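You operate a simulated robot arm through the tools that you are given. There is no shell and no other tool.

Carry out the task below with a simulated robot arm. There is one attempt and no reset: what you move stays moved.

JOB
Swap the beacon's cracked dome for the blue one.
Fine: beacon switch off first and on again last; the cracked dome goes in the used tray. Set down upright: orange cracked dome. Where these are worked on the way, their far stop is far enough and under half their travel is too little: beacon switch.

Only the result counts: the job must be done as asked and must still hold three seconds after the hand-in. Knocking over, shifting, dropping, spilling or breaking anything else fails it.

ROBOT AND FRAMES
A 7-joint arm with a fingered hand, fixed in place. Base frame: the origin is on the floor under the middle of its stand, x ahead of it, y to its left, z up. Readings come in mm, degrees, newtons and seconds.
With the tool pointing down near the work surface it reaches from about 320 to 720 mm from the base axis. Its first joint turns from -166.0 to 166.0 degrees. Payload 4 kg.
Tool frame: the origin (TCP) lies between the finger pads and is the grasp point; the fingertips stand 26 mm ahead of it; z points along the fingers, y is the line along which they close. The gripper opens to 148 mm; its body begins 73 mm behind the TCP. The gripper is a hand of 3 fingers: y runs from the thumb to the fingers, the wrist lies at [0, 0, -239] in the tool frame.
Orientation is that of the tool frame in the base frame, as a unit quaternion [w, x, y, z]. With the fingers straight down and closing along the base's y, the tool's x points along the base's -x, its y along +y and its z along -z.

CONTROLS
- The arm moves only by the tool jog_arm. Its argument "moves" is a list of rows, each a list of 6 numbers: the shift along the tool's x, y, z in mm, then the turn, a rotation vector about the tool's x, y, z in degrees. In form: [[dx, dy, dz, ax, ay, az], ...]. A call has 1 to 20 rows; each row shifts and turns the commanded pose from where the row before left it, along the tool's axes as they then stand. A row lasts 0.2 s, in which the tool goes at most 50 mm and 8.6 degrees; a call with a longer step from one row to the next is refused whole. A pose out of reach is approached as far as the arm can. The call stops where the force on the tool passes 40 N (or 10 N more than at its start, if that is more) or the arm is blocked; 0.2 s more then pass. In this call time passes only in rows, and 0.2 s behind the last. The reply holds the time, the measured pose of the TCP, the force on the tool along the base axes, the opening and the grip force, in the units named above and with some noise, with the torque about the TCP (base axes, N m) and any sound that the robot's microphone picked up.
- Cameras (640 x 400 px; columns grow to the right, rows downward): "scene" is fixed at [49.7, 647.5, 1482.5]; the picture's right is [-0.65, -0.76, 0.00], its down [-0.29, 0.25, -0.92] and it looks along [0.70, -0.60, -0.39] (base axes); focal length 332 px, centre (320, 200). "wrist" rides on the gripper at [68, -39, -90] in the tool frame; the picture's right is [0.50, 0.87, 0.00], its down [-0.66, 0.38, -0.65] and it looks along [-0.57, 0.33, 0.76] (tool axes); focal length 222 px, centre (320, 200). There is no depth. A picture from a camera that has moved, and an enlarged one, comes with that camera's place and axes in the base frame and with its lens.
- get_image(camera): a new picture of that camera. It takes no simulated time.
- raise_lower(by): slides the trunk up (or, below 0, down) by that many mm; the arm rides with it, the base frame stays. It gives what a move gives, with no picture.
- move_fingers(finger1, finger2, thumb_bend): sets how far each is bent, from 0 (flat) to 1 (curled in); at 0.3 the hand is open as for a grip, at 0.7 the pads meet at the TCP. One left out holds its place. A second passes; each finger stops where it meets its share of the squeeze, and holds until it gets a number again. It is the only way to open and close the hand. It gives what a move gives, with no picture; readings hold the bend of each and the force on the fingers (four entries, about 0 where the hand has none), thumb and palm.
- zoom(camera, box): a new picture of the part [left, top, right, bottom] of that camera's present view, enlarged. It takes no simulated time.
- job_done(): hands the job in; it is judged then, once.

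Nothing tells you positions but the pictures and the camera data. Unless the task says otherwise, let go and move clear before handing in.

The tools are called after "Emit:" by a JSON object that holds its "api" and its "payload". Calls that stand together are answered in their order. jog_arm: Moves the arm, as the interface text tells. Its arguments: {"type":"object","properties":{"moves":{"type":"array"}},"required":["moves"]} The other tools are called the same way: raise_lower (by) moves the trunk up or down; move_fingers (finger1, finger2, thumb_bend) moves the fingers one by one; get_image (camera) takes a picture; zoom (camera, box) takes an enlarged picture of a part of a camera's view; job_done () hands the job in.

At the start:

```text
clock: 0.0
tcp_pos: [372.1, 197.5, 1353.0]
ee_rot: [0.0, 0.0, 1.0, 0.001]
wrist_force: [-1.2, -0.6, -1.3]
wrist_torque: [0.01, 0.0, 0.0]
opening: 147.9
finger_force: 0.1
shape: jaw
bend: [0.3, 0.3, 0.3]
finger forces: [0.1, 0.0, 0.1, 0.0, 0.0, 0.1]
trunk travel left (down, up): [-536.0, 54.0]
```

scene: 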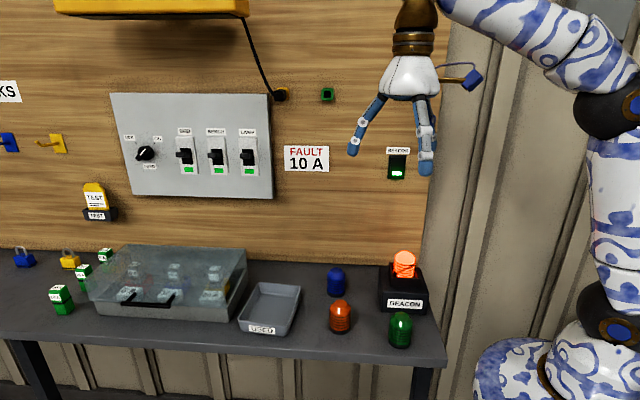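
wrist: 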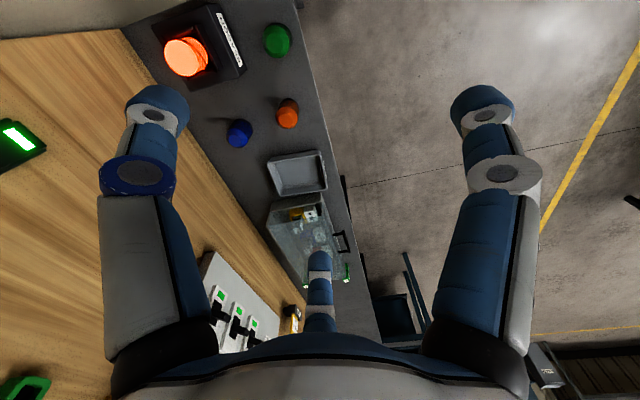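

I see a wooden panel with breakers and a beacon switch, and a bench below it with the beacon, three spare domes (blue, orange, green) and the used tray. I'll look closer before moving.

Emit:
{"api": "zoom", "payload": {"camera": "scene", "box": [300, 220, 460, 360]}}

Emit:
{"api": "zoom", "payload": {"camera": "scene", "box": [360, 130, 440, 200]}}

Emit:
{"api": "zoom", "payload": {"camera": "wrist", "box": [120, 0, 360, 150]}}

Emit:
{"api": "zoom", "payload": {"camera": "wrist", "box": [0, 80, 120, 200]}}

Emit:
{"api": "zoom", "payload": {"camera": "scene", "box": [60, 220, 320, 350]}}

```text
2.86 times, centred on (380, 290) of scene
camera zoom: at [49.7, 647.5, 1482.5], right [-0.65, -0.76, 0.0], down [-0.29, 0.25, -0.92], along [0.7, -0.6, -0.39], focal length 950 px, centre (149, -57)
```

zoom: 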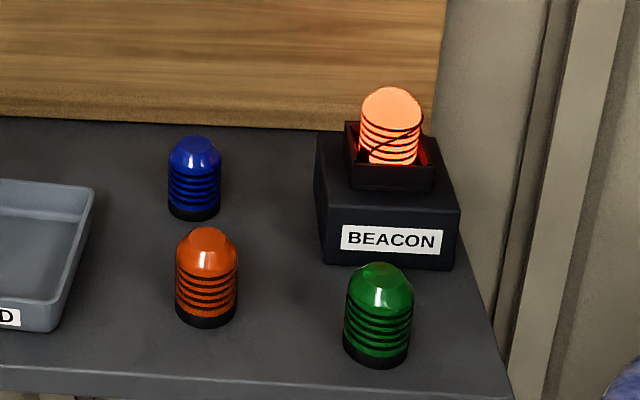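

```text
5.71 times, centred on (400, 165) of scene
camera zoom: at [49.7, 647.5, 1482.5], right [-0.65, -0.76, 0.0], down [-0.29, 0.25, -0.92], along [0.7, -0.6, -0.39], focal length 1900 px, centre (-137, 400)
```

zoom: 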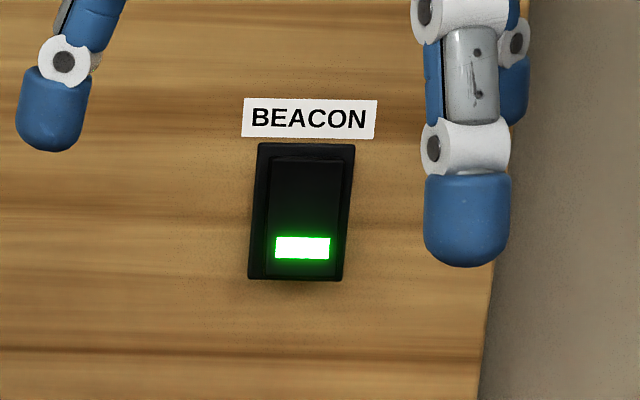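

```text
2.67 times, centred on (240, 75) of wrist
camera zoom: at [304.1, 159.2, 1441.3], right [-0.5, 0.87, 0.0], down [0.66, 0.38, 0.65], along [0.57, 0.33, -0.76], focal length 592 px, centre (533, 533)
```

zoom: 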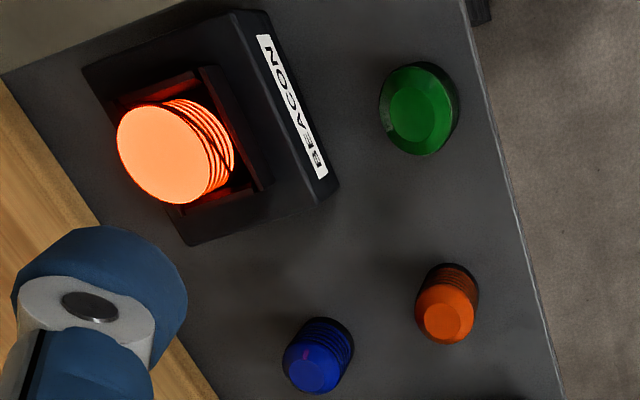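

```text
3.33 times, centred on (60, 140) of wrist
camera zoom: at [304.1, 159.2, 1441.3], right [-0.5, 0.87, 0.0], down [0.66, 0.38, 0.65], along [0.57, 0.33, -0.76], focal length 740 px, centre (1187, 400)
```

zoom: 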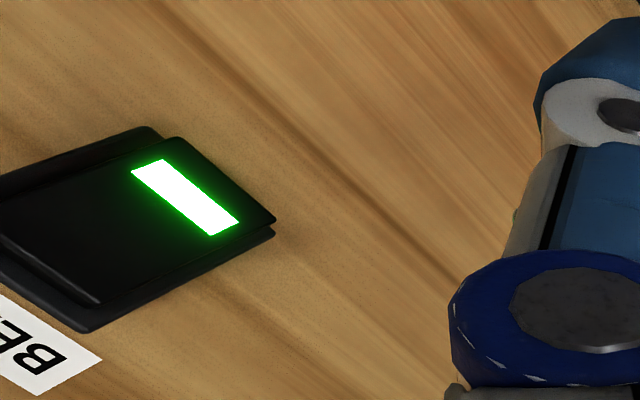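

```text
2.46 times, centred on (190, 285) of scene
camera zoom: at [49.7, 647.5, 1482.5], right [-0.65, -0.76, 0.0], down [-0.29, 0.25, -0.92], along [0.7, -0.6, -0.39], focal length 818 px, centre (640, -9)
```

zoom: 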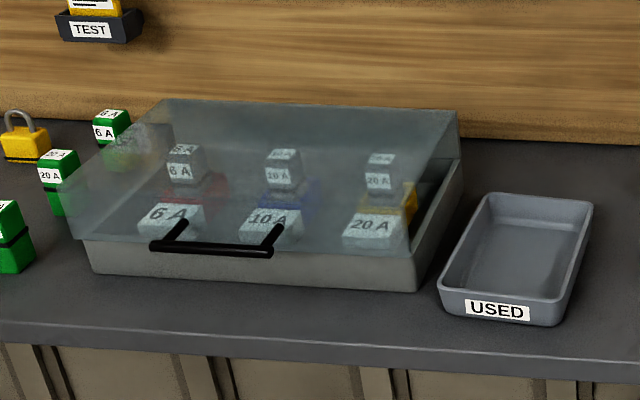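

The beacon (lit, cracked orange dome) looks to be near (475, -11, top z≈1008), the blue dome near (605, 109), and the rocker switch on the wall near (575, -83, 1199). The wall seems to run at about 45° to the base axes. I'll inspect the hand and the switch more closely.

Emit:
{"api": "zoom", "payload": {"camera": "scene", "box": [330, 0, 500, 190]}}

Emit:
{"api": "zoom", "payload": {"camera": "scene", "box": [370, 240, 440, 320]}}

Emit:
{"api": "zoom", "payload": {"camera": "wrist", "box": [140, 0, 260, 90]}}

Emit:
{"api": "zoom", "payload": {"camera": "wrist", "box": [220, 130, 380, 300]}}

```text
2.11 times, centred on (415, 95) of scene
camera zoom: at [49.7, 647.5, 1482.5], right [-0.65, -0.76, 0.0], down [-0.29, 0.25, -0.92], along [0.7, -0.6, -0.39], focal length 700 px, centre (120, 421)
```

zoom: 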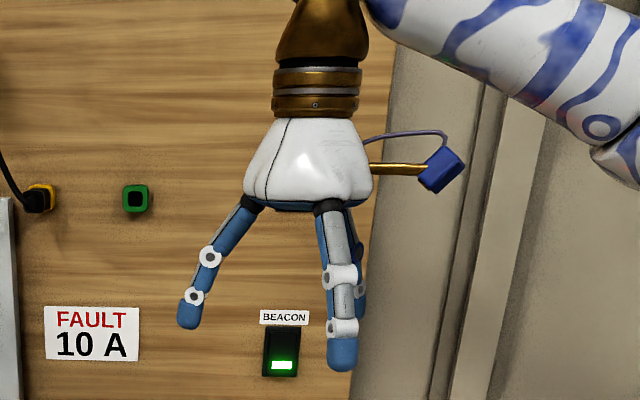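

```text
5.00 times, centred on (405, 280) of scene
camera zoom: at [49.7, 647.5, 1482.5], right [-0.65, -0.76, 0.0], down [-0.29, 0.25, -0.92], along [0.7, -0.6, -0.39], focal length 1662 px, centre (-105, -200)
```

zoom: 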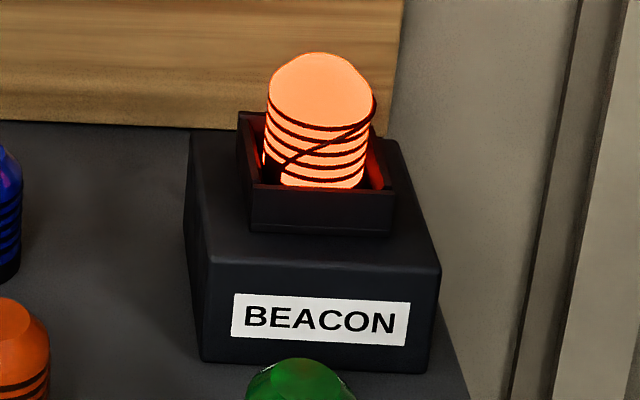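

```text
4.44 times, centred on (200, 45) of wrist
camera zoom: at [304.1, 159.2, 1441.3], right [-0.5, 0.87, 0.0], down [0.66, 0.38, 0.65], along [0.57, 0.33, -0.76], focal length 987 px, centre (853, 889)
```

zoom: 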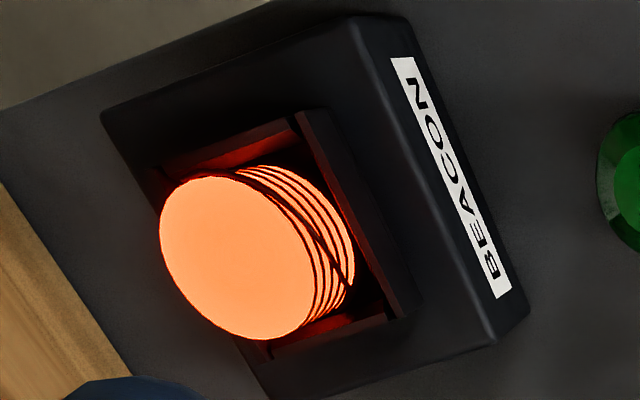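

```text
2.35 times, centred on (300, 215) of wrist
camera zoom: at [304.1, 159.2, 1441.3], right [-0.5, 0.87, 0.0], down [0.66, 0.38, 0.65], along [0.57, 0.33, -0.76], focal length 523 px, centre (367, 165)
```

zoom: 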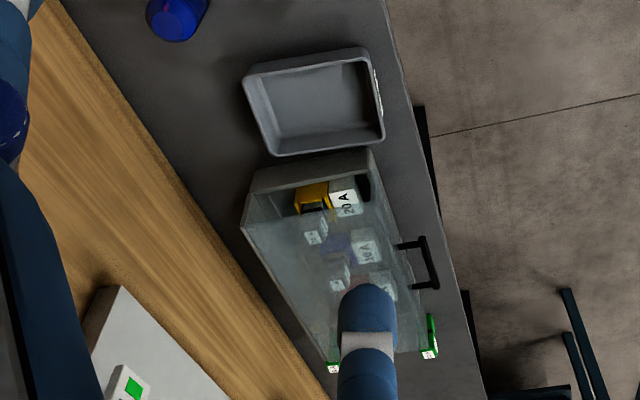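

The dome sits in a square well on top of the beacon box. I'll turn the hand towards the wall to get a close look at the switch, keeping the TCP in place for now.

Emit:
{"api": "jog_arm", "payload": {"moves": [[0, 0, 0, 7.08, -2.93, -2.93], [0, 0, 0, 7.08, -2.93, -2.93], [0, 0, 0, 7.08, -2.93, -2.93], [0, 0, 0, 7.08, -2.93, -2.93], [0, 0, 0, 7.08, -2.93, -2.93], [0, 0, 0, 7.08, -2.93, -2.93]]}}

```text
clock: 1.4
tcp_pos: [372.0, 198.5, 1352.9]
ee_rot: [0.148, -0.148, 0.909, -0.36]
wrist_force: [-0.5, 0.2, -0.2]
wrist_torque: [-0.02, 0.0, -0.01]
opening: 147.9
finger_force: 0.1
shape: jaw
bend: [0.3, 0.3, 0.3]
finger forces: [0.0, 0.0, 0.1, 0.0, 0.0, 0.0]
trunk travel left (down, up): [-536.0, 54.0]
```

The half-turn tracked cleanly. I'll finish it so the hand points horizontally at the wall.

Emit:
{"api": "jog_arm", "payload": {"moves": [[0, 0, 0, 7.08, -2.93, -2.93], [0, 0, 0, 7.08, -2.93, -2.93], [0, 0, 0, 7.08, -2.93, -2.93], [0, 0, 0, 7.08, -2.93, -2.93], [0, 0, 0, 7.08, -2.93, -2.93], [0, 0, 0, 7.08, -2.93, -2.93]]}}

Emit:
{"api": "get_image", "payload": {"camera": "wrist"}}

Emit:
{"api": "get_image", "payload": {"camera": "scene"}}

```text
clock: 2.8
tcp_pos: [372.1, 198.7, 1353.4]
ee_rot: [-0.271, 0.271, -0.653, 0.654]
wrist_force: [-0.4, -0.4, -0.1]
wrist_torque: [0.02, 0.0, 0.01]
opening: 147.8
finger_force: 0.0
shape: jaw
bend: [0.3, 0.3, 0.3]
finger forces: [0.0, 0.0, 0.0, 0.0, 0.1, 0.0]
trunk travel left (down, up): [-536.0, 54.0]
```

```text
taken
camera wrist: at [259.7, 215.0, 1390.1], right [-0.35, -0.35, -0.87], down [0.0, 0.93, -0.38], along [0.94, -0.14, -0.33], focal length 222 px, centre (320, 200)
```

wrist: 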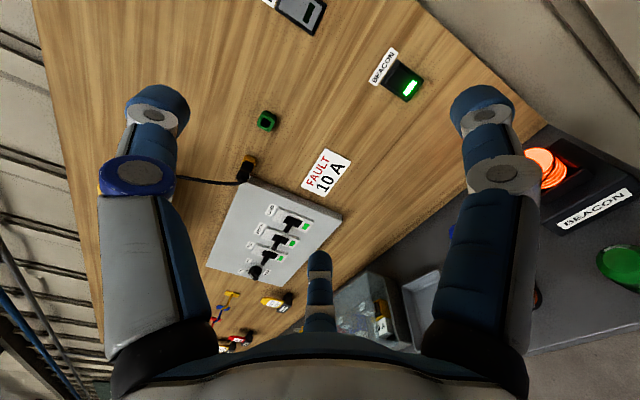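

```text
taken
```

scene: 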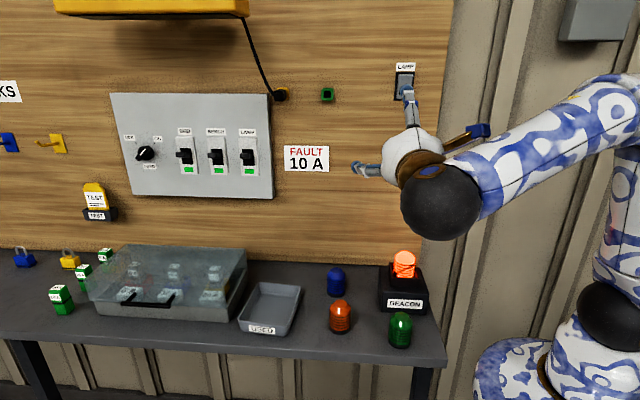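

Now I can see the BEACON rocker and a LAMP switch above it. I'll zoom in to read which half of the rocker is pressed.

Emit:
{"api": "zoom", "payload": {"camera": "wrist", "box": [360, 40, 440, 110]}}

Emit:
{"api": "zoom", "payload": {"camera": "wrist", "box": [500, 120, 640, 260]}}

Emit:
{"api": "zoom", "payload": {"camera": "wrist", "box": [250, 0, 340, 40]}}

```text
5.71 times, centred on (400, 75) of wrist
camera zoom: at [259.7, 215.0, 1390.1], right [-0.35, -0.35, -0.87], down [0.0, 0.93, -0.38], along [0.94, -0.14, -0.33], focal length 1269 px, centre (-137, 914)
```

zoom: 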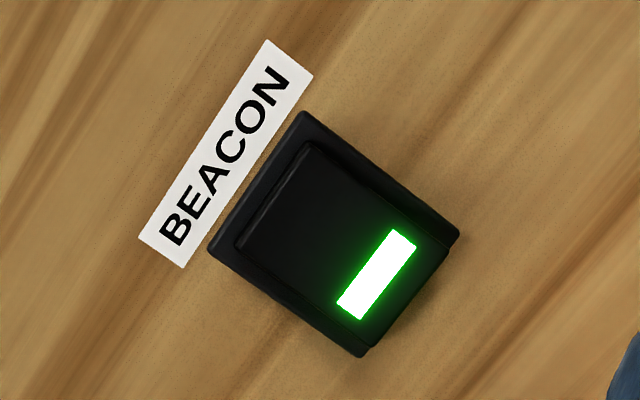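

```text
2.86 times, centred on (570, 190) of wrist
camera zoom: at [259.7, 215.0, 1390.1], right [-0.35, -0.35, -0.87], down [0.0, 0.93, -0.38], along [0.94, -0.14, -0.33], focal length 635 px, centre (-394, 229)
```

zoom: 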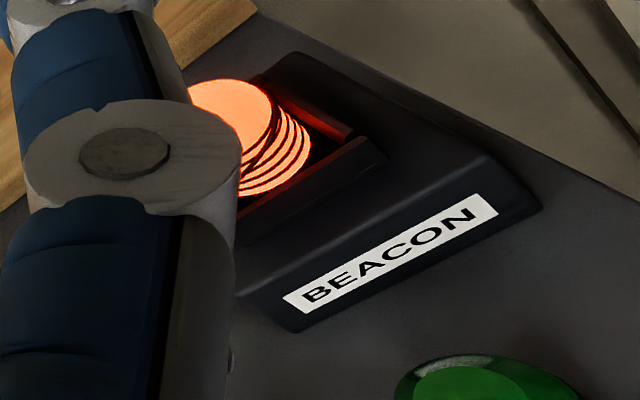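

```text
7.11 times, centred on (295, 20) of wrist
camera zoom: at [259.7, 215.0, 1390.1], right [-0.35, -0.35, -0.87], down [0.0, 0.93, -0.38], along [0.94, -0.14, -0.33], focal length 1580 px, centre (498, 1480)
```

zoom: 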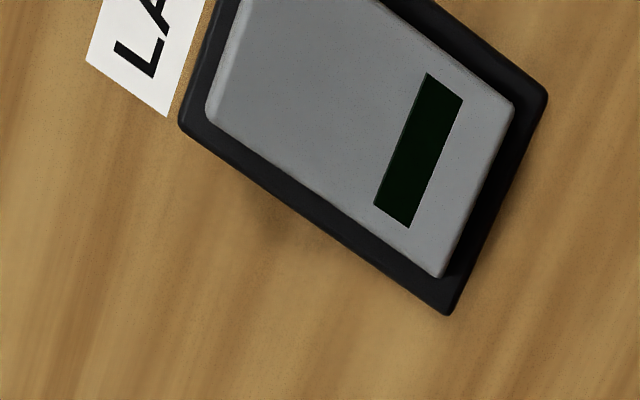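

I think the rocker's top is pressed and its bottom sticks out while it is on. I'll move closer to confirm.

Emit:
{"api": "jog_arm", "payload": {"moves": [[8.6, 24.6, 30.7, 0, 0, 0], [8.6, 24.6, 30.7, 0, 0, 0], [8.6, 24.6, 30.7, 0, 0, 0], [8.6, 24.6, 30.7, 0, 0, 0], [8.6, 24.6, 30.7, 0, 0, 0]]}}

Emit:
{"api": "get_image", "payload": {"camera": "wrist"}}

Emit:
{"api": "get_image", "payload": {"camera": "scene"}}

```text
clock: 4.0
tcp_pos: [449.9, 58.6, 1230.5]
ee_rot: [0.27, -0.269, 0.654, -0.653]
wrist_force: [-0.9, -0.9, 0.4]
wrist_torque: [0.0, 0.02, 0.0]
opening: 147.9
finger_force: 0.1
shape: jaw
bend: [0.3, 0.3, 0.3]
finger forces: [0.1, 0.0, 0.0, 0.1, 0.0, 0.1]
trunk travel left (down, up): [-536.0, 54.0]
```

```text
taken
camera wrist: at [338.3, 75.0, 1267.7], right [-0.35, -0.35, -0.87], down [0.0, 0.93, -0.38], along [0.94, -0.14, -0.33], focal length 222 px, centre (320, 200)
```

wrist: 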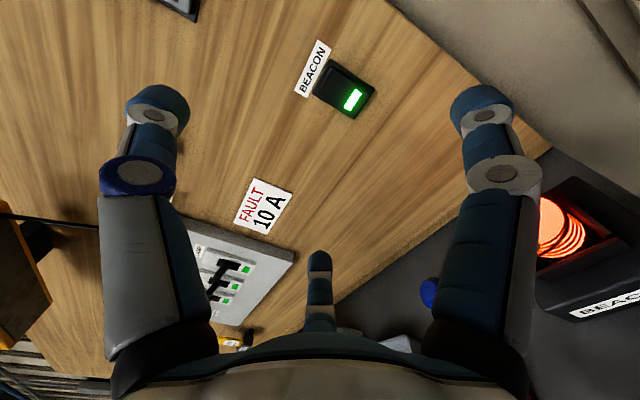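

```text
taken
```

scene: 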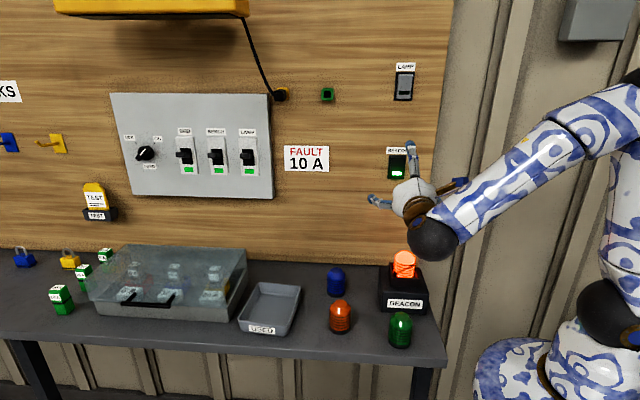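

Emit:
{"api": "zoom", "payload": {"camera": "wrist", "box": [290, 30, 390, 130]}}

Emit:
{"api": "zoom", "payload": {"camera": "scene", "box": [380, 50, 430, 190]}}

Emit:
{"api": "zoom", "payload": {"camera": "scene", "box": [340, 120, 500, 280]}}

```text
4.00 times, centred on (340, 80) of wrist
camera zoom: at [338.3, 75.0, 1267.7], right [-0.35, -0.35, -0.87], down [0.0, 0.93, -0.38], along [0.94, -0.14, -0.33], focal length 888 px, centre (240, 680)
```

zoom: 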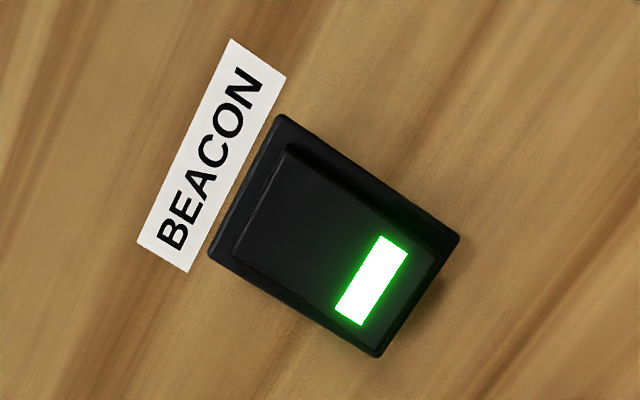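

```text
2.86 times, centred on (405, 120) of scene
camera zoom: at [49.7, 647.5, 1482.5], right [-0.65, -0.76, 0.0], down [-0.29, 0.25, -0.92], along [0.7, -0.6, -0.39], focal length 950 px, centre (77, 429)
```

zoom: 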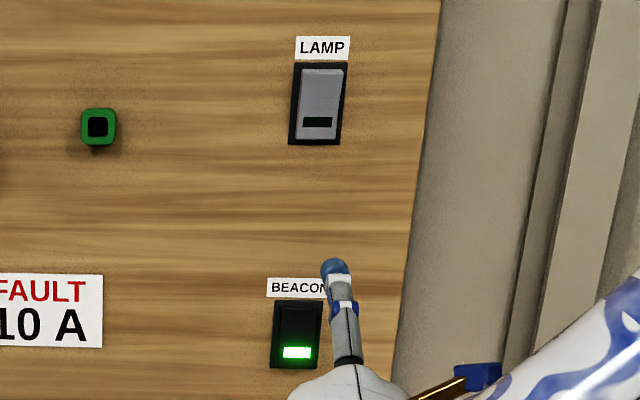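

```text
2.50 times, centred on (420, 200) of scene
camera zoom: at [49.7, 647.5, 1482.5], right [-0.65, -0.76, 0.0], down [-0.29, 0.25, -0.92], along [0.7, -0.6, -0.39], focal length 831 px, centre (70, 200)
```

zoom: 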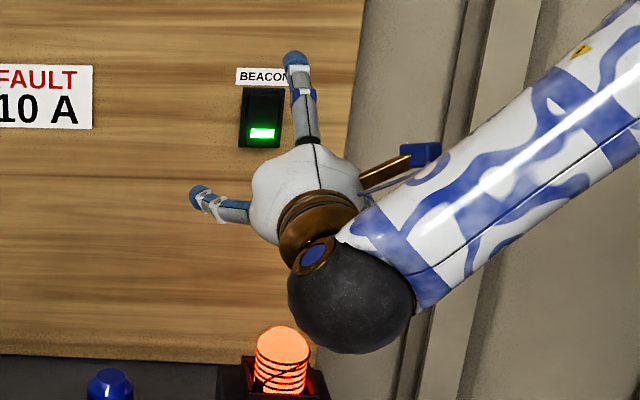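

The beacon rocker's lower edge stands out past its bezel, so it is on, and pressing the bottom half should switch it off. I'll curl the two fingers and use the thumb as a poker, then look at the result.

Emit:
{"api": "move_fingers", "payload": {"finger1": 1.0, "finger2": 1.0, "thumb_bend": 0.5}}

Emit:
{"api": "get_image", "payload": {"camera": "wrist"}}

Emit:
{"api": "zoom", "payload": {"camera": "scene", "box": [340, 120, 500, 280]}}

```text
clock: 5.0
tcp_pos: [449.7, 58.2, 1230.2]
ee_rot: [-0.27, 0.27, -0.653, 0.654]
wrist_force: [1.1, -0.3, -0.3]
wrist_torque: [0.0, 0.01, 0.04]
opening: 27.9
finger_force: 0.1
shape: fingers
bend: [0.78, 0.78, 0.5]
finger forces: [0.0, 0.0, 0.0, 0.0, 0.0, 0.1]
trunk travel left (down, up): [-536.0, 54.0]
```

```text
taken
camera wrist: at [338.0, 75.5, 1268.1], right [-0.35, -0.35, -0.87], down [0.0, 0.93, -0.38], along [0.94, -0.14, -0.33], focal length 222 px, centre (320, 200)
```

wrist: 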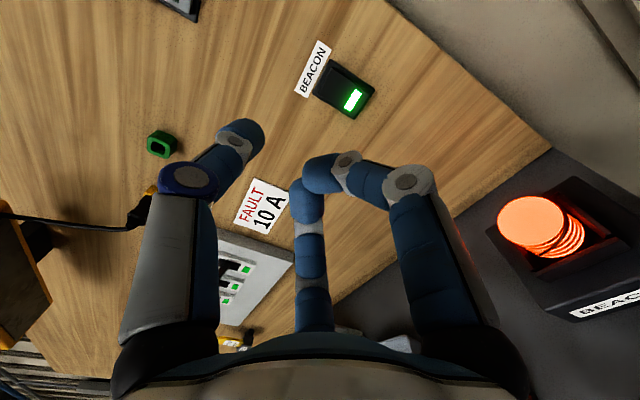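

```text
2.50 times, centred on (420, 200) of scene
camera zoom: at [49.7, 647.5, 1482.5], right [-0.65, -0.76, 0.0], down [-0.29, 0.25, -0.92], along [0.7, -0.6, -0.39], focal length 831 px, centre (70, 200)
```

zoom: 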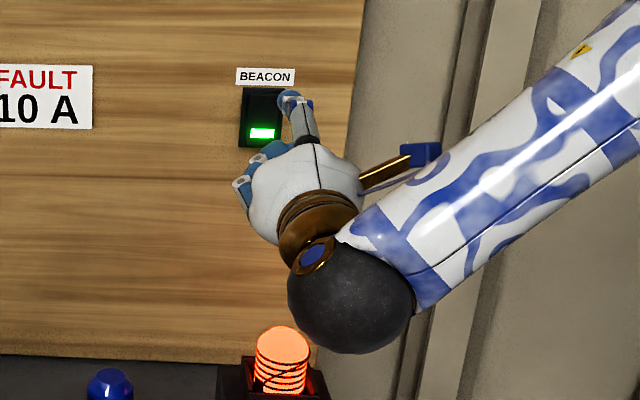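

Emit:
{"api": "move_fingers", "payload": {"thumb_bend": 0.43}}

Emit:
{"api": "get_image", "payload": {"camera": "wrist"}}

Emit:
{"api": "zoom", "payload": {"camera": "scene", "box": [370, 140, 450, 220]}}

```text
clock: 6.0
tcp_pos: [449.1, 59.0, 1231.1]
ee_rot: [0.27, -0.27, 0.654, -0.653]
wrist_force: [0.0, -0.4, -0.6]
wrist_torque: [0.0, -0.01, 0.01]
opening: 40.0
finger_force: 0.0
shape: fingers
bend: [0.81, 0.8, 0.43]
finger forces: [0.0, 0.1, 0.0, 0.0, 0.1, 0.1]
trunk travel left (down, up): [-536.0, 54.0]
```

```text
taken
camera wrist: at [338.0, 75.5, 1268.1], right [-0.35, -0.35, -0.87], down [0.0, 0.93, -0.38], along [0.94, -0.14, -0.33], focal length 222 px, centre (320, 200)
```

wrist: 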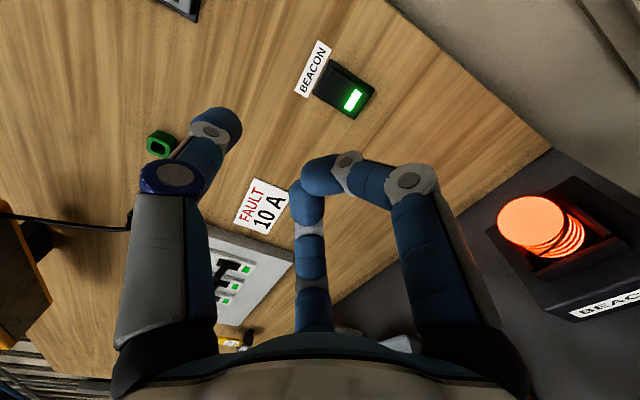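

```text
5.00 times, centred on (410, 180) of scene
camera zoom: at [49.7, 647.5, 1482.5], right [-0.65, -0.76, 0.0], down [-0.29, 0.25, -0.92], along [0.7, -0.6, -0.39], focal length 1662 px, centre (-130, 300)
```

zoom: 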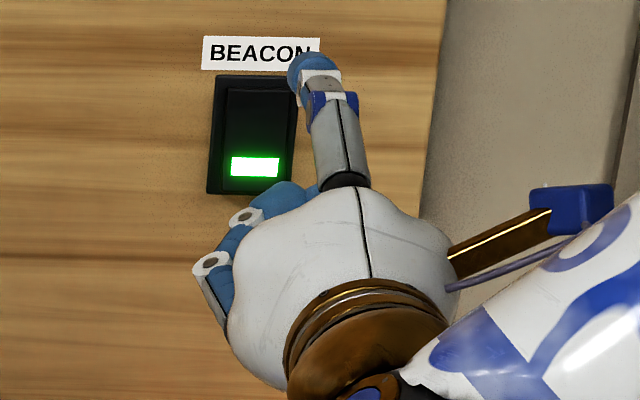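

The thumb tip sits about 61 mm above the tool axis and about 35 mm ahead of the TCP. I'll line it up with the lower half of the rocker, staying well off the wall.

Emit:
{"api": "jog_arm", "payload": {"moves": [[2.5, 27, 20, 0, 0, 0], [2.5, 27, 20, 0, 0, 0], [2.5, 27, 20, 0, 0, 0], [2.3, 26.5, 20, 0, 0, 0]]}}

Emit:
{"api": "get_image", "payload": {"camera": "wrist"}}

Emit:
{"api": "get_image", "payload": {"camera": "scene"}}

```text
clock: 7.0
tcp_pos: [502.1, -4.8, 1121.8]
ee_rot: [0.271, -0.269, 0.654, -0.653]
wrist_force: [-0.6, 0.0, 0.4]
wrist_torque: [0.03, 0.01, 0.0]
opening: 46.1
finger_force: 0.0
shape: fingers
bend: [0.92, 0.91, 0.43]
finger forces: [0.1, 0.1, 0.0, 0.1, 0.0, 0.0]
trunk travel left (down, up): [-536.0, 54.0]
```

```text
taken
camera wrist: at [389.6, 11.7, 1158.5], right [-0.35, -0.35, -0.87], down [0.0, 0.93, -0.38], along [0.94, -0.14, -0.33], focal length 222 px, centre (320, 200)
```

wrist: 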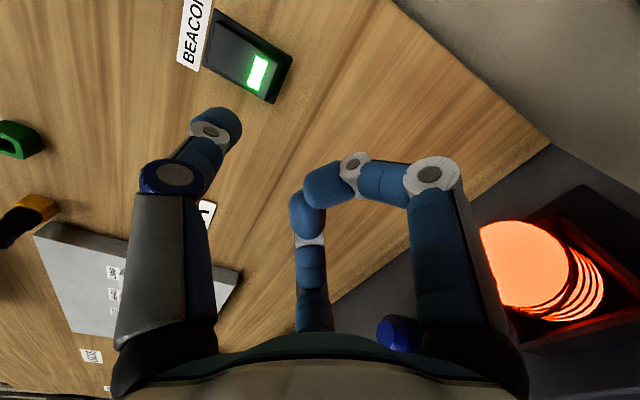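

```text
taken
```

scene: 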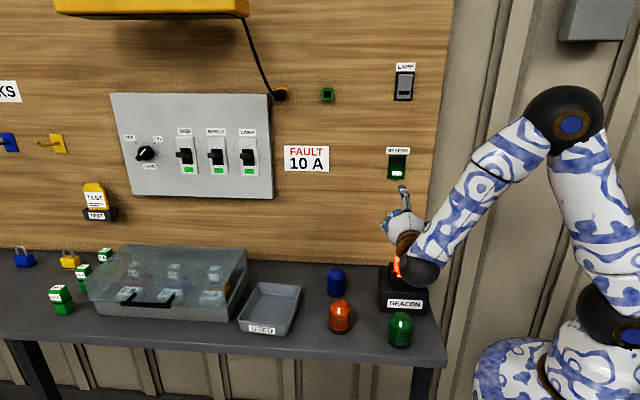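

Emit:
{"api": "jog_arm", "payload": {"moves": [[0.5, 1, 20, 0, 0, 0], [0.5, 1, 20, 0, 0, 0], [0, 1, 15, 0, 0, 0]]}}

Emit:
{"api": "get_image", "payload": {"camera": "wrist"}}

Emit:
{"api": "zoom", "payload": {"camera": "scene", "box": [370, 140, 450, 220]}}

```text
clock: 7.8
tcp_pos: [539.8, -43.7, 1118.1]
ee_rot: [0.27, -0.27, 0.654, -0.653]
wrist_force: [0.3, -0.2, 0.0]
wrist_torque: [-0.02, 0.0, 0.0]
opening: 46.7
finger_force: 0.1
shape: fingers
bend: [0.93, 0.92, 0.43]
finger forces: [0.0, 0.0, 0.0, 0.0, 0.0, 0.0]
trunk travel left (down, up): [-536.0, 54.0]
```

```text
taken
camera wrist: at [427.4, -26.7, 1155.6], right [-0.35, -0.35, -0.87], down [0.0, 0.93, -0.38], along [0.94, -0.14, -0.33], focal length 222 px, centre (320, 200)
```

wrist: 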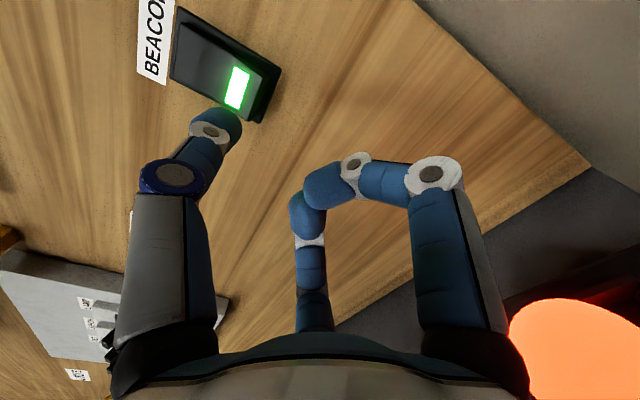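

```text
5.00 times, centred on (410, 180) of scene
camera zoom: at [49.7, 647.5, 1482.5], right [-0.65, -0.76, 0.0], down [-0.29, 0.25, -0.92], along [0.7, -0.6, -0.39], focal length 1662 px, centre (-130, 300)
```

zoom: 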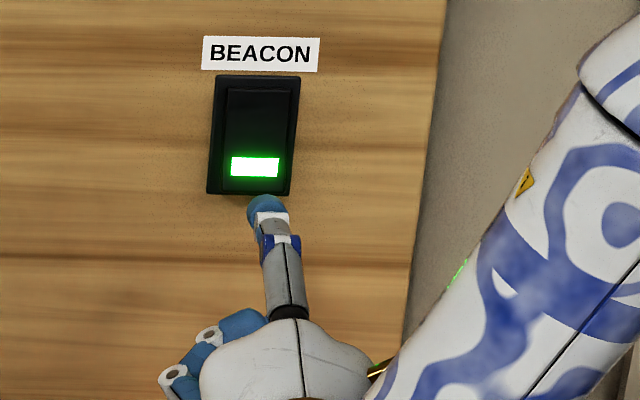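

The thumb tip is aligned with the rocker horizontally and sits about 6 mm below the indicator centre, roughly 30 mm short of contact. I'll advance gently.

Emit:
{"api": "jog_arm", "payload": {"moves": [[0, 0, 6, 0, 0, 0], [0, 0, 6, 0, 0, 0], [0, 0, 6, 0, 0, 0], [0, 0, 4, 0, 0, 0]]}}

Emit:
{"api": "get_image", "payload": {"camera": "wrist"}}

Emit:
{"api": "zoom", "payload": {"camera": "scene", "box": [370, 140, 450, 220]}}

```text
clock: 8.8
tcp_pos: [552.3, -61.0, 1120.0]
ee_rot: [0.27, -0.27, 0.654, -0.653]
wrist_force: [0.4, 0.2, -0.5]
wrist_torque: [0.01, 0.02, -0.03]
opening: 46.7
finger_force: 0.0
shape: fingers
bend: [0.93, 0.92, 0.43]
finger forces: [0.0, 0.0, 0.0, 0.0, 0.0, 0.0]
trunk travel left (down, up): [-536.0, 54.0]
```

```text
taken
camera wrist: at [441.5, -43.5, 1156.0], right [-0.35, -0.35, -0.87], down [0.0, 0.93, -0.38], along [0.94, -0.14, -0.33], focal length 222 px, centre (320, 200)
```

wrist: 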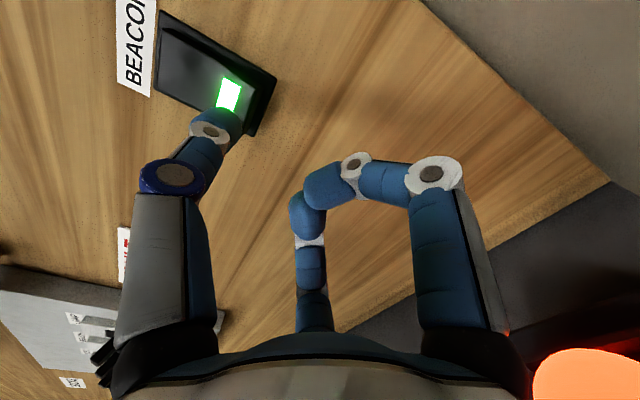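

```text
5.00 times, centred on (410, 180) of scene
camera zoom: at [49.7, 647.5, 1482.5], right [-0.65, -0.76, 0.0], down [-0.29, 0.25, -0.92], along [0.7, -0.6, -0.39], focal length 1662 px, centre (-130, 300)
```

zoom: 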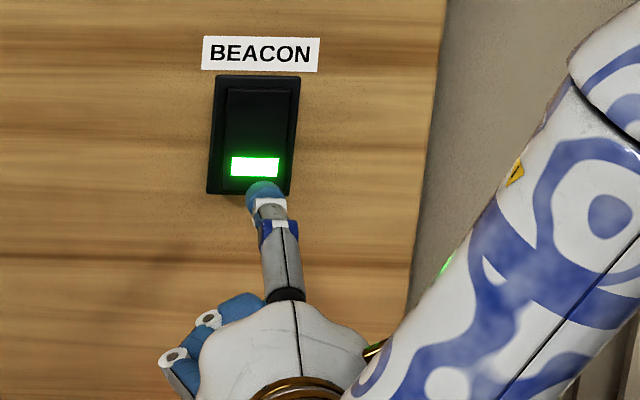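

Emit:
{"api": "jog_arm", "payload": {"moves": [[0, 0, 3, 0, 0, 0], [0, 0, 3, 0, 0, 0], [0, 0, 3, 0, 0, 0]]}}

Emit:
{"api": "get_image", "payload": {"camera": "wrist"}}

Emit:
{"api": "zoom", "payload": {"camera": "scene", "box": [370, 140, 450, 220]}}

```text
clock: 9.6
tcp_pos: [560.2, -66.8, 1119.1]
ee_rot: [-0.27, 0.271, -0.653, 0.653]
wrist_force: [1.1, -0.2, 0.2]
wrist_torque: [-0.01, 0.01, -0.04]
opening: 46.6
finger_force: 0.2
shape: fingers
bend: [0.93, 0.92, 0.43]
finger forces: [0.1, 0.1, 0.0, 0.0, 0.0, 0.0]
trunk travel left (down, up): [-536.0, 54.0]
```

```text
taken
camera wrist: at [447.6, -49.7, 1156.5], right [-0.35, -0.35, -0.87], down [0.0, 0.93, -0.38], along [0.94, -0.14, -0.33], focal length 222 px, centre (320, 200)
```

wrist: 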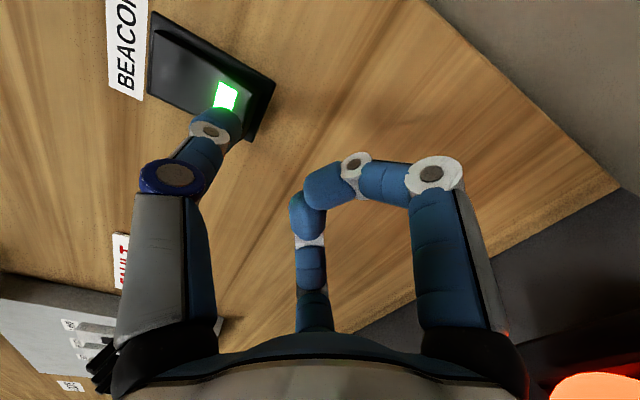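

```text
5.00 times, centred on (410, 180) of scene
camera zoom: at [49.7, 647.5, 1482.5], right [-0.65, -0.76, 0.0], down [-0.29, 0.25, -0.92], along [0.7, -0.6, -0.39], focal length 1662 px, centre (-130, 300)
```

zoom: 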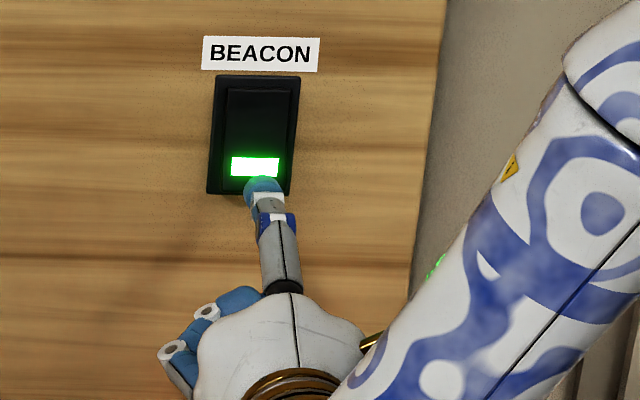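

Emit:
{"api": "jog_arm", "payload": {"moves": [[0, 0, 3, 0, 0, 0], [0, 0, 3, 0, 0, 0], [0, 0, 3, 0, 0, 0]]}}

Emit:
{"api": "get_image", "payload": {"camera": "wrist"}}

Emit:
{"api": "zoom", "payload": {"camera": "scene", "box": [370, 140, 450, 220]}}

```text
clock: 10.4
tcp_pos: [566.3, -73.0, 1118.0]
ee_rot: [0.269, -0.271, 0.654, -0.653]
wrist_force: [-0.1, 0.3, -0.6]
wrist_torque: [-0.03, 0.01, 0.03]
opening: 46.7
finger_force: 0.0
shape: fingers
bend: [0.93, 0.92, 0.43]
finger forces: [0.0, 0.1, 0.1, 0.0, 0.0, 0.0]
trunk travel left (down, up): [-536.0, 54.0]
```

```text
taken
camera wrist: at [454.2, -56.5, 1156.1], right [-0.35, -0.35, -0.87], down [0.0, 0.93, -0.38], along [0.94, -0.14, -0.33], focal length 222 px, centre (320, 200)
```

wrist: 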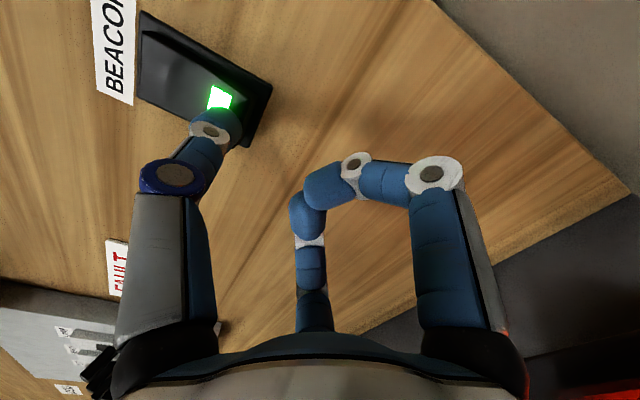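

```text
5.00 times, centred on (410, 180) of scene
camera zoom: at [49.7, 647.5, 1482.5], right [-0.65, -0.76, 0.0], down [-0.29, 0.25, -0.92], along [0.7, -0.6, -0.39], focal length 1662 px, centre (-130, 300)
```

zoom: 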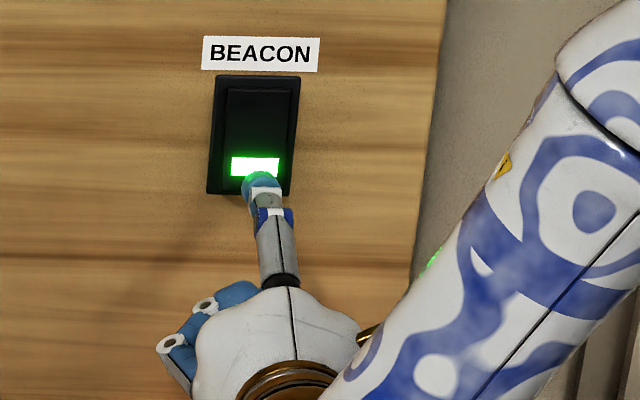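

Emit:
{"api": "jog_arm", "payload": {"moves": [[0, 0, 2, 0, 0, 0], [0, 0, 2, 0, 0, 0], [0, 0, 2, 0, 0, 0]]}}

Emit:
{"api": "get_image", "payload": {"camera": "wrist"}}

Emit:
{"api": "zoom", "payload": {"camera": "scene", "box": [370, 140, 450, 220]}}

```text
clock: 11.2
tcp_pos: [570.6, -76.7, 1119.6]
ee_rot: [0.271, -0.27, 0.654, -0.653]
wrist_force: [-0.5, -0.2, -0.2]
wrist_torque: [0.02, -0.04, -0.02]
opening: 46.9
finger_force: 0.6
shape: fingers
bend: [0.93, 0.92, 0.43]
finger forces: [0.0, 0.0, 0.0, 0.0, 0.3, 0.0]
trunk travel left (down, up): [-536.0, 54.0]
```

```text
taken
camera wrist: at [458.2, -60.3, 1156.3], right [-0.35, -0.35, -0.87], down [0.0, 0.93, -0.38], along [0.94, -0.14, -0.33], focal length 222 px, centre (320, 200)
```

wrist: 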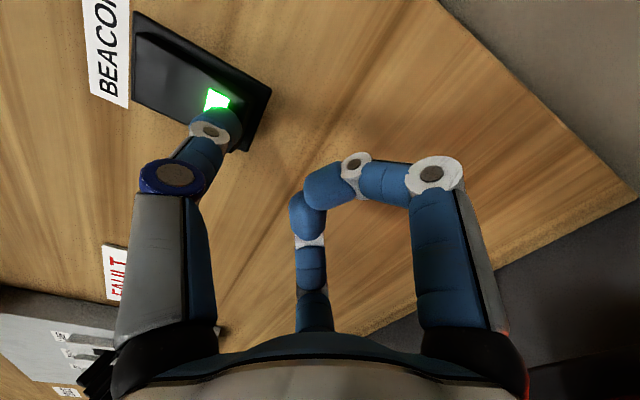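

```text
5.00 times, centred on (410, 180) of scene
camera zoom: at [49.7, 647.5, 1482.5], right [-0.65, -0.76, 0.0], down [-0.29, 0.25, -0.92], along [0.7, -0.6, -0.39], focal length 1662 px, centre (-130, 300)
```

zoom: 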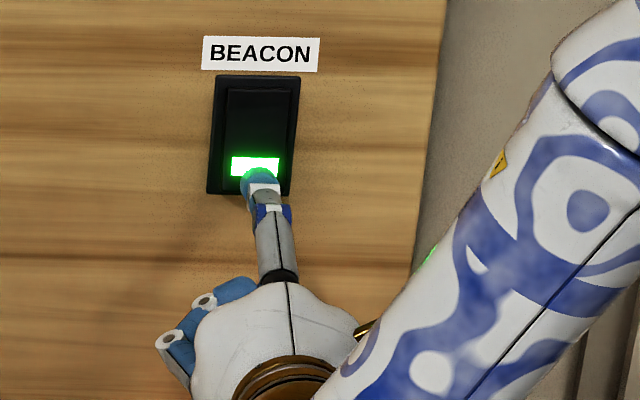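

The thumb has just touched the rocker with a small force. I'll press on in small steps.

Emit:
{"api": "jog_arm", "payload": {"moves": [[0, 0, 2, 0, 0, 0], [0, 0, 2, 0, 0, 0], [0, 0, 2, 0, 0, 0]]}}

Emit:
{"api": "get_image", "payload": {"camera": "wrist"}}

Emit:
{"api": "zoom", "payload": {"camera": "scene", "box": [360, 130, 450, 320]}}

```text
clock: 12.0
tcp_pos: [574.1, -80.3, 1119.6]
ee_rot: [0.271, -0.27, 0.654, -0.653]
wrist_force: [1.0, -0.8, 1.0]
wrist_torque: [0.0, 0.01, 0.01]
opening: 46.8
finger_force: 0.1
shape: fingers
bend: [0.93, 0.92, 0.43]
finger forces: [0.1, 0.0, 0.0, 0.0, 0.1, 0.0]
trunk travel left (down, up): [-536.0, 54.0]
```

```text
taken
camera wrist: at [462.2, -64.7, 1156.3], right [-0.35, -0.35, -0.87], down [0.0, 0.93, -0.38], along [0.94, -0.14, -0.33], focal length 222 px, centre (320, 200)
```

wrist: 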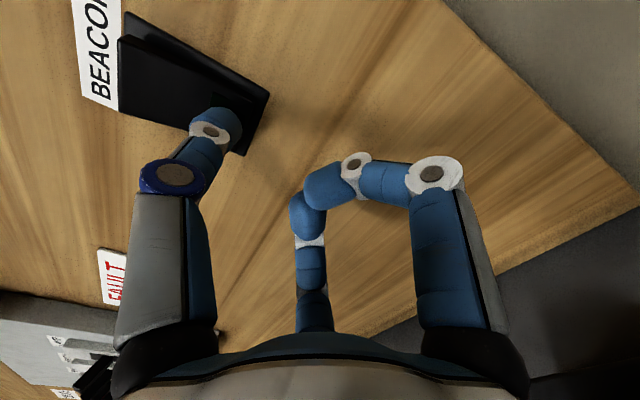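

```text
2.11 times, centred on (405, 225) of scene
camera zoom: at [49.7, 647.5, 1482.5], right [-0.65, -0.76, 0.0], down [-0.29, 0.25, -0.92], along [0.7, -0.6, -0.39], focal length 700 px, centre (141, 147)
```

zoom: 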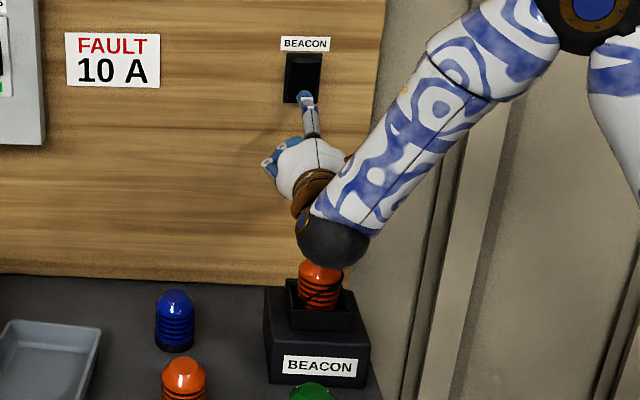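

The indicator and the beacon lamp both went dark. I'll push slightly further to seat the rocker fully, then back off.

Emit:
{"api": "jog_arm", "payload": {"moves": [[0, 0, 1.5, 0, 0, 0], [0, 0, 1.5, 0, 0, 0]]}}

```text
clock: 12.6
tcp_pos: [575.8, -81.7, 1120.1]
ee_rot: [0.27, -0.27, 0.654, -0.653]
wrist_force: [-7.8, 3.6, -2.0]
wrist_torque: [-0.21, -0.43, -0.07]
opening: 46.1
finger_force: 4.2
shape: fingers
bend: [0.93, 0.92, 0.43]
finger forces: [0.0, 0.0, 0.0, 0.0, 8.2, 0.0]
trunk travel left (down, up): [-536.0, 54.0]
```

Emit:
{"api": "jog_arm", "payload": {"moves": [[0, 0, -10, 0, 0, 0], [0, 0, -20, 0, 0, 0], [0, 0, -30, 0, 0, 0], [0, 0, -40, 0, 0, 0]]}}

Emit:
{"api": "get_image", "payload": {"camera": "wrist"}}

Emit:
{"api": "zoom", "payload": {"camera": "scene", "box": [360, 130, 450, 320]}}

```text
clock: 13.6
tcp_pos: [505.9, -12.9, 1120.4]
ee_rot: [0.269, -0.27, 0.654, -0.654]
wrist_force: [-0.6, 0.8, -1.0]
wrist_torque: [0.02, -0.04, 0.01]
opening: 47.0
finger_force: 0.0
shape: fingers
bend: [0.94, 0.93, 0.43]
finger forces: [0.1, 0.0, 0.0, 0.0, 0.0, 0.1]
trunk travel left (down, up): [-536.0, 54.0]
```

```text
taken
camera wrist: at [393.9, 3.3, 1158.1], right [-0.35, -0.35, -0.87], down [0.0, 0.93, -0.38], along [0.94, -0.14, -0.33], focal length 222 px, centre (320, 200)
```

wrist: 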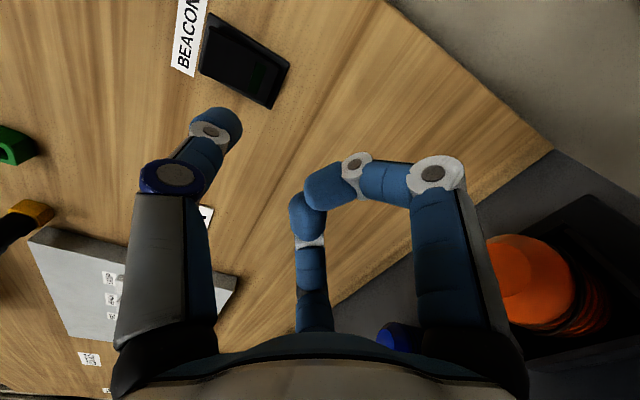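

```text
2.11 times, centred on (405, 225) of scene
camera zoom: at [49.7, 647.5, 1482.5], right [-0.65, -0.76, 0.0], down [-0.29, 0.25, -0.92], along [0.7, -0.6, -0.39], focal length 700 px, centre (141, 147)
```

zoom: 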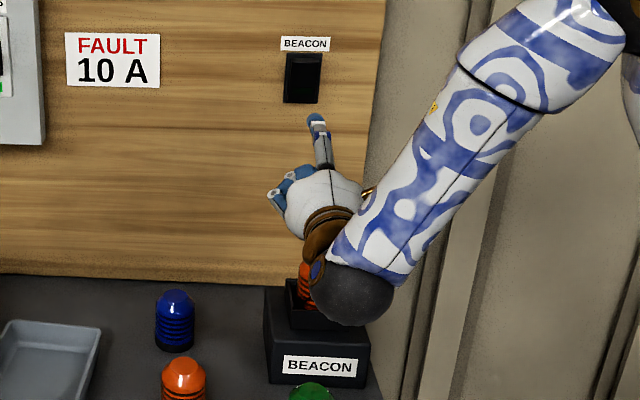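

The switch stays off. Now I'll rise, turn the hand to point straight down, and open the fingers for a look at the beacon from above.

Emit:
{"api": "jog_arm", "payload": {"moves": [[0, -40, -10, 0, 0, 0], [0, -40, -10, 0, 0, 0], [0, -40, 0, 0, 0, 0], [0, -40, 0, 0, 0, 0], [0, 0, 0, -8.1818, 0, 0], [0, 0, 0, -8.1818, 0, 0], [0, 0, 0, -8.1818, 0, 0], [0, 0, 0, -8.1818, 0, 0], [0, 0, 0, -8.1818, 0, 0], [0, 0, 0, -8.1818, 0, 0], [0, 0, 0, -8.1818, 0, 0], [0, 0, 0, -8.1818, 0, 0], [0, 0, 0, -8.1818, 0, 0], [0, 0, 0, -8.1818, 0, 0], [0, 0, 0, -8.1818, 0, 0]]}}

Emit:
{"api": "get_image", "payload": {"camera": "wrist"}}

Emit:
{"api": "get_image", "payload": {"camera": "scene"}}

```text
clock: 16.8
tcp_pos: [493.0, 1.0, 1280.2]
ee_rot: [0.001, -0.382, 0.924, 0.001]
wrist_force: [-0.1, 0.0, 0.3]
wrist_torque: [0.02, 0.04, 0.03]
opening: 49.4
finger_force: 0.1
shape: fingers
bend: [0.96, 0.96, 0.43]
finger forces: [0.0, 0.0, 0.0, 0.1, 0.0, 0.0]
trunk travel left (down, up): [-536.0, 54.0]
```

```text
taken
camera wrist: at [471.6, -74.4, 1367.6], right [-0.97, 0.26, 0.0], down [0.2, 0.73, 0.66], along [0.17, 0.63, -0.76], focal length 222 px, centre (320, 200)
```

wrist: 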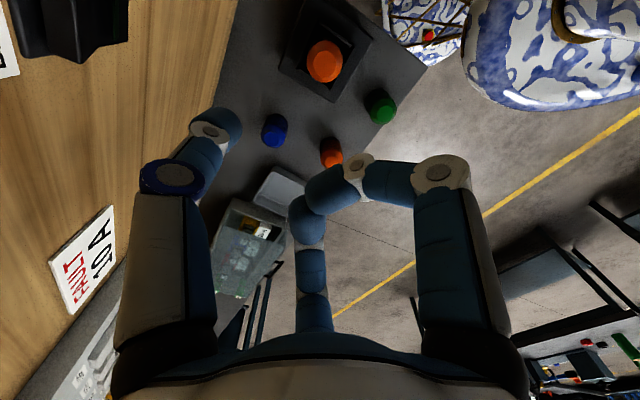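

```text
taken
```

scene: 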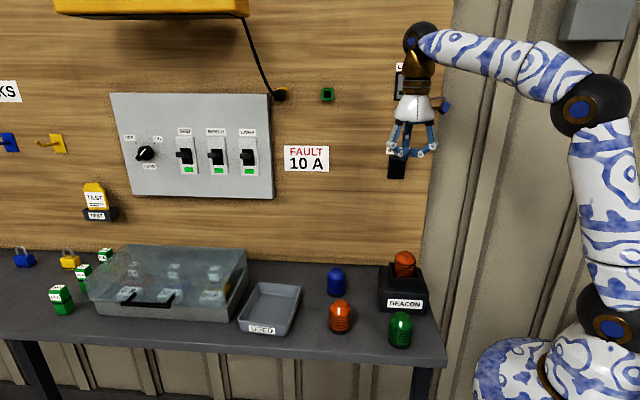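

Emit:
{"api": "zoom", "payload": {"camera": "wrist", "box": [260, 0, 420, 120]}}

Emit:
{"api": "zoom", "payload": {"camera": "scene", "box": [370, 240, 440, 320]}}

Emit:
{"api": "zoom", "payload": {"camera": "wrist", "box": [220, 90, 360, 220]}}

```text
3.33 times, centred on (340, 60) of wrist
camera zoom: at [471.6, -74.4, 1367.6], right [-0.97, 0.26, 0.0], down [0.2, 0.73, 0.66], along [0.17, 0.63, -0.76], focal length 740 px, centre (253, 667)
```

zoom: 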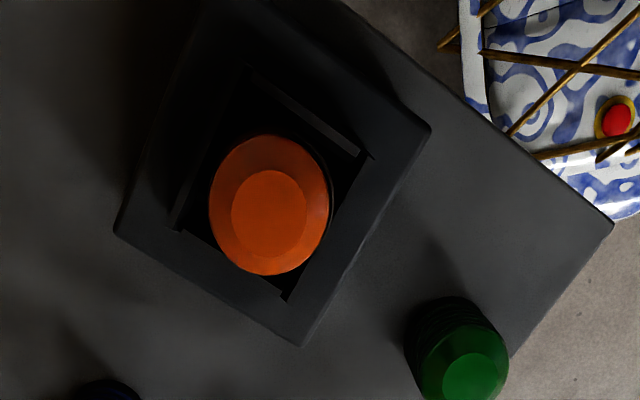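

```text
5.00 times, centred on (405, 280) of scene
camera zoom: at [49.7, 647.5, 1482.5], right [-0.65, -0.76, 0.0], down [-0.29, 0.25, -0.92], along [0.7, -0.6, -0.39], focal length 1662 px, centre (-105, -200)
```

zoom: 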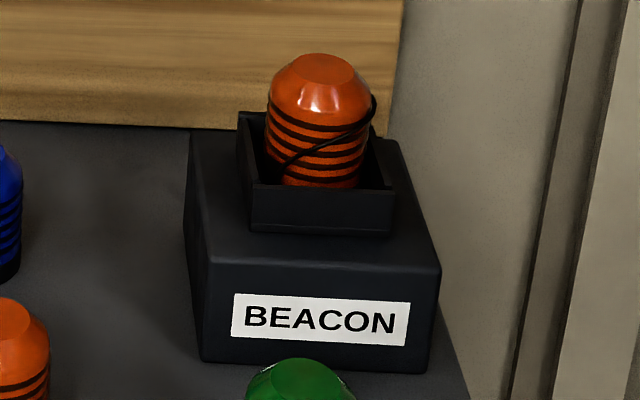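

```text
3.08 times, centred on (290, 155) of wrist
camera zoom: at [471.6, -74.4, 1367.6], right [-0.97, 0.26, 0.0], down [0.2, 0.73, 0.66], along [0.17, 0.63, -0.76], focal length 684 px, centre (412, 338)
```

zoom: 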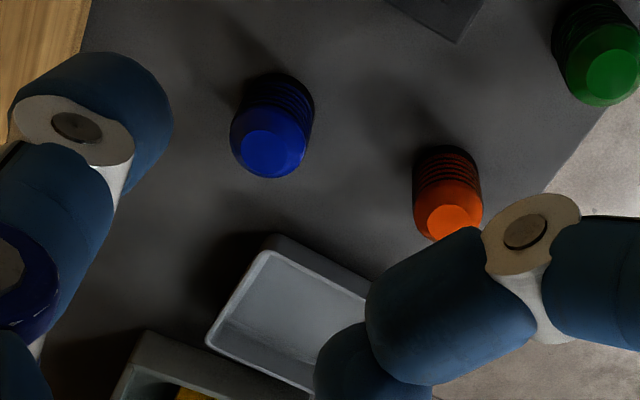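

The cracked dome stands in the square well at about (479, -16), with its top near z≈1010 and the well rim near z≈962. I'll open the fingers part-way and move above it.

Emit:
{"api": "move_fingers", "payload": {"finger1": 0.42, "finger2": 0.42, "thumb_bend": 0.42}}

Emit:
{"api": "jog_arm", "payload": {"moves": [[4.5, -0.5, 36, 0, 0, 0], [4.5, -0.5, 36, 0, 0, 0], [4.5, -0.5, 36, 0, 0, 0], [4.5, -0.4, 36, 0, 0, 0], [4.1, -0.4, 36, 0, 0, 0]]}}

Emit:
{"api": "get_image", "payload": {"camera": "wrist"}}

Emit:
{"api": "get_image", "payload": {"camera": "scene"}}

```text
clock: 17.8
tcp_pos: [492.6, 0.9, 1279.7]
ee_rot: [0.0, -0.381, 0.925, 0.0]
wrist_force: [-0.1, 0.4, -0.1]
wrist_torque: [0.04, 0.01, -0.03]
opening: 87.8
finger_force: 0.0
shape: fingers
bend: [0.42, 0.42, 0.42]
finger forces: [0.1, 0.0, 0.0, 0.0, 0.0, 0.0]
trunk travel left (down, up): [-536.0, 54.0]
```

```text
clock: 19.0
tcp_pos: [475.4, -16.4, 1099.1]
ee_rot: [0.0, -0.381, 0.924, 0.0]
wrist_force: [0.9, -0.4, -0.1]
wrist_torque: [-0.01, 0.06, -0.03]
opening: 88.2
finger_force: 0.1
shape: fingers
bend: [0.42, 0.42, 0.42]
finger forces: [0.1, 0.0, 0.1, 0.0, 0.0, 0.0]
trunk travel left (down, up): [-536.0, 54.0]
```

```text
taken
camera wrist: at [455.3, -90.8, 1188.5], right [-0.97, 0.26, 0.0], down [0.2, 0.73, 0.65], along [0.17, 0.63, -0.76], focal length 222 px, centre (320, 200)
```

wrist: 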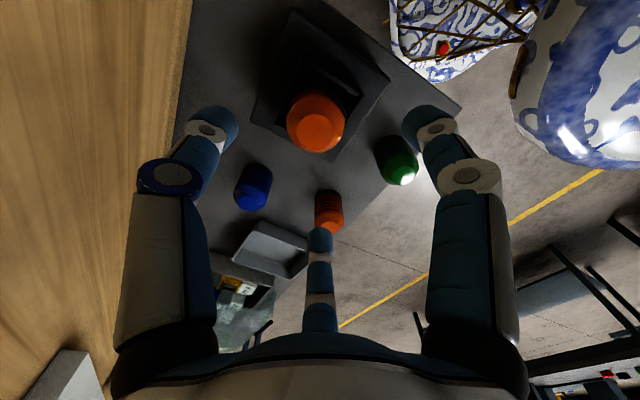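

```text
taken
```

scene: 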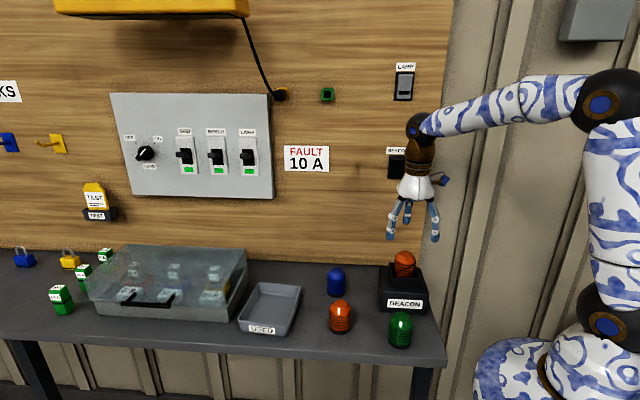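

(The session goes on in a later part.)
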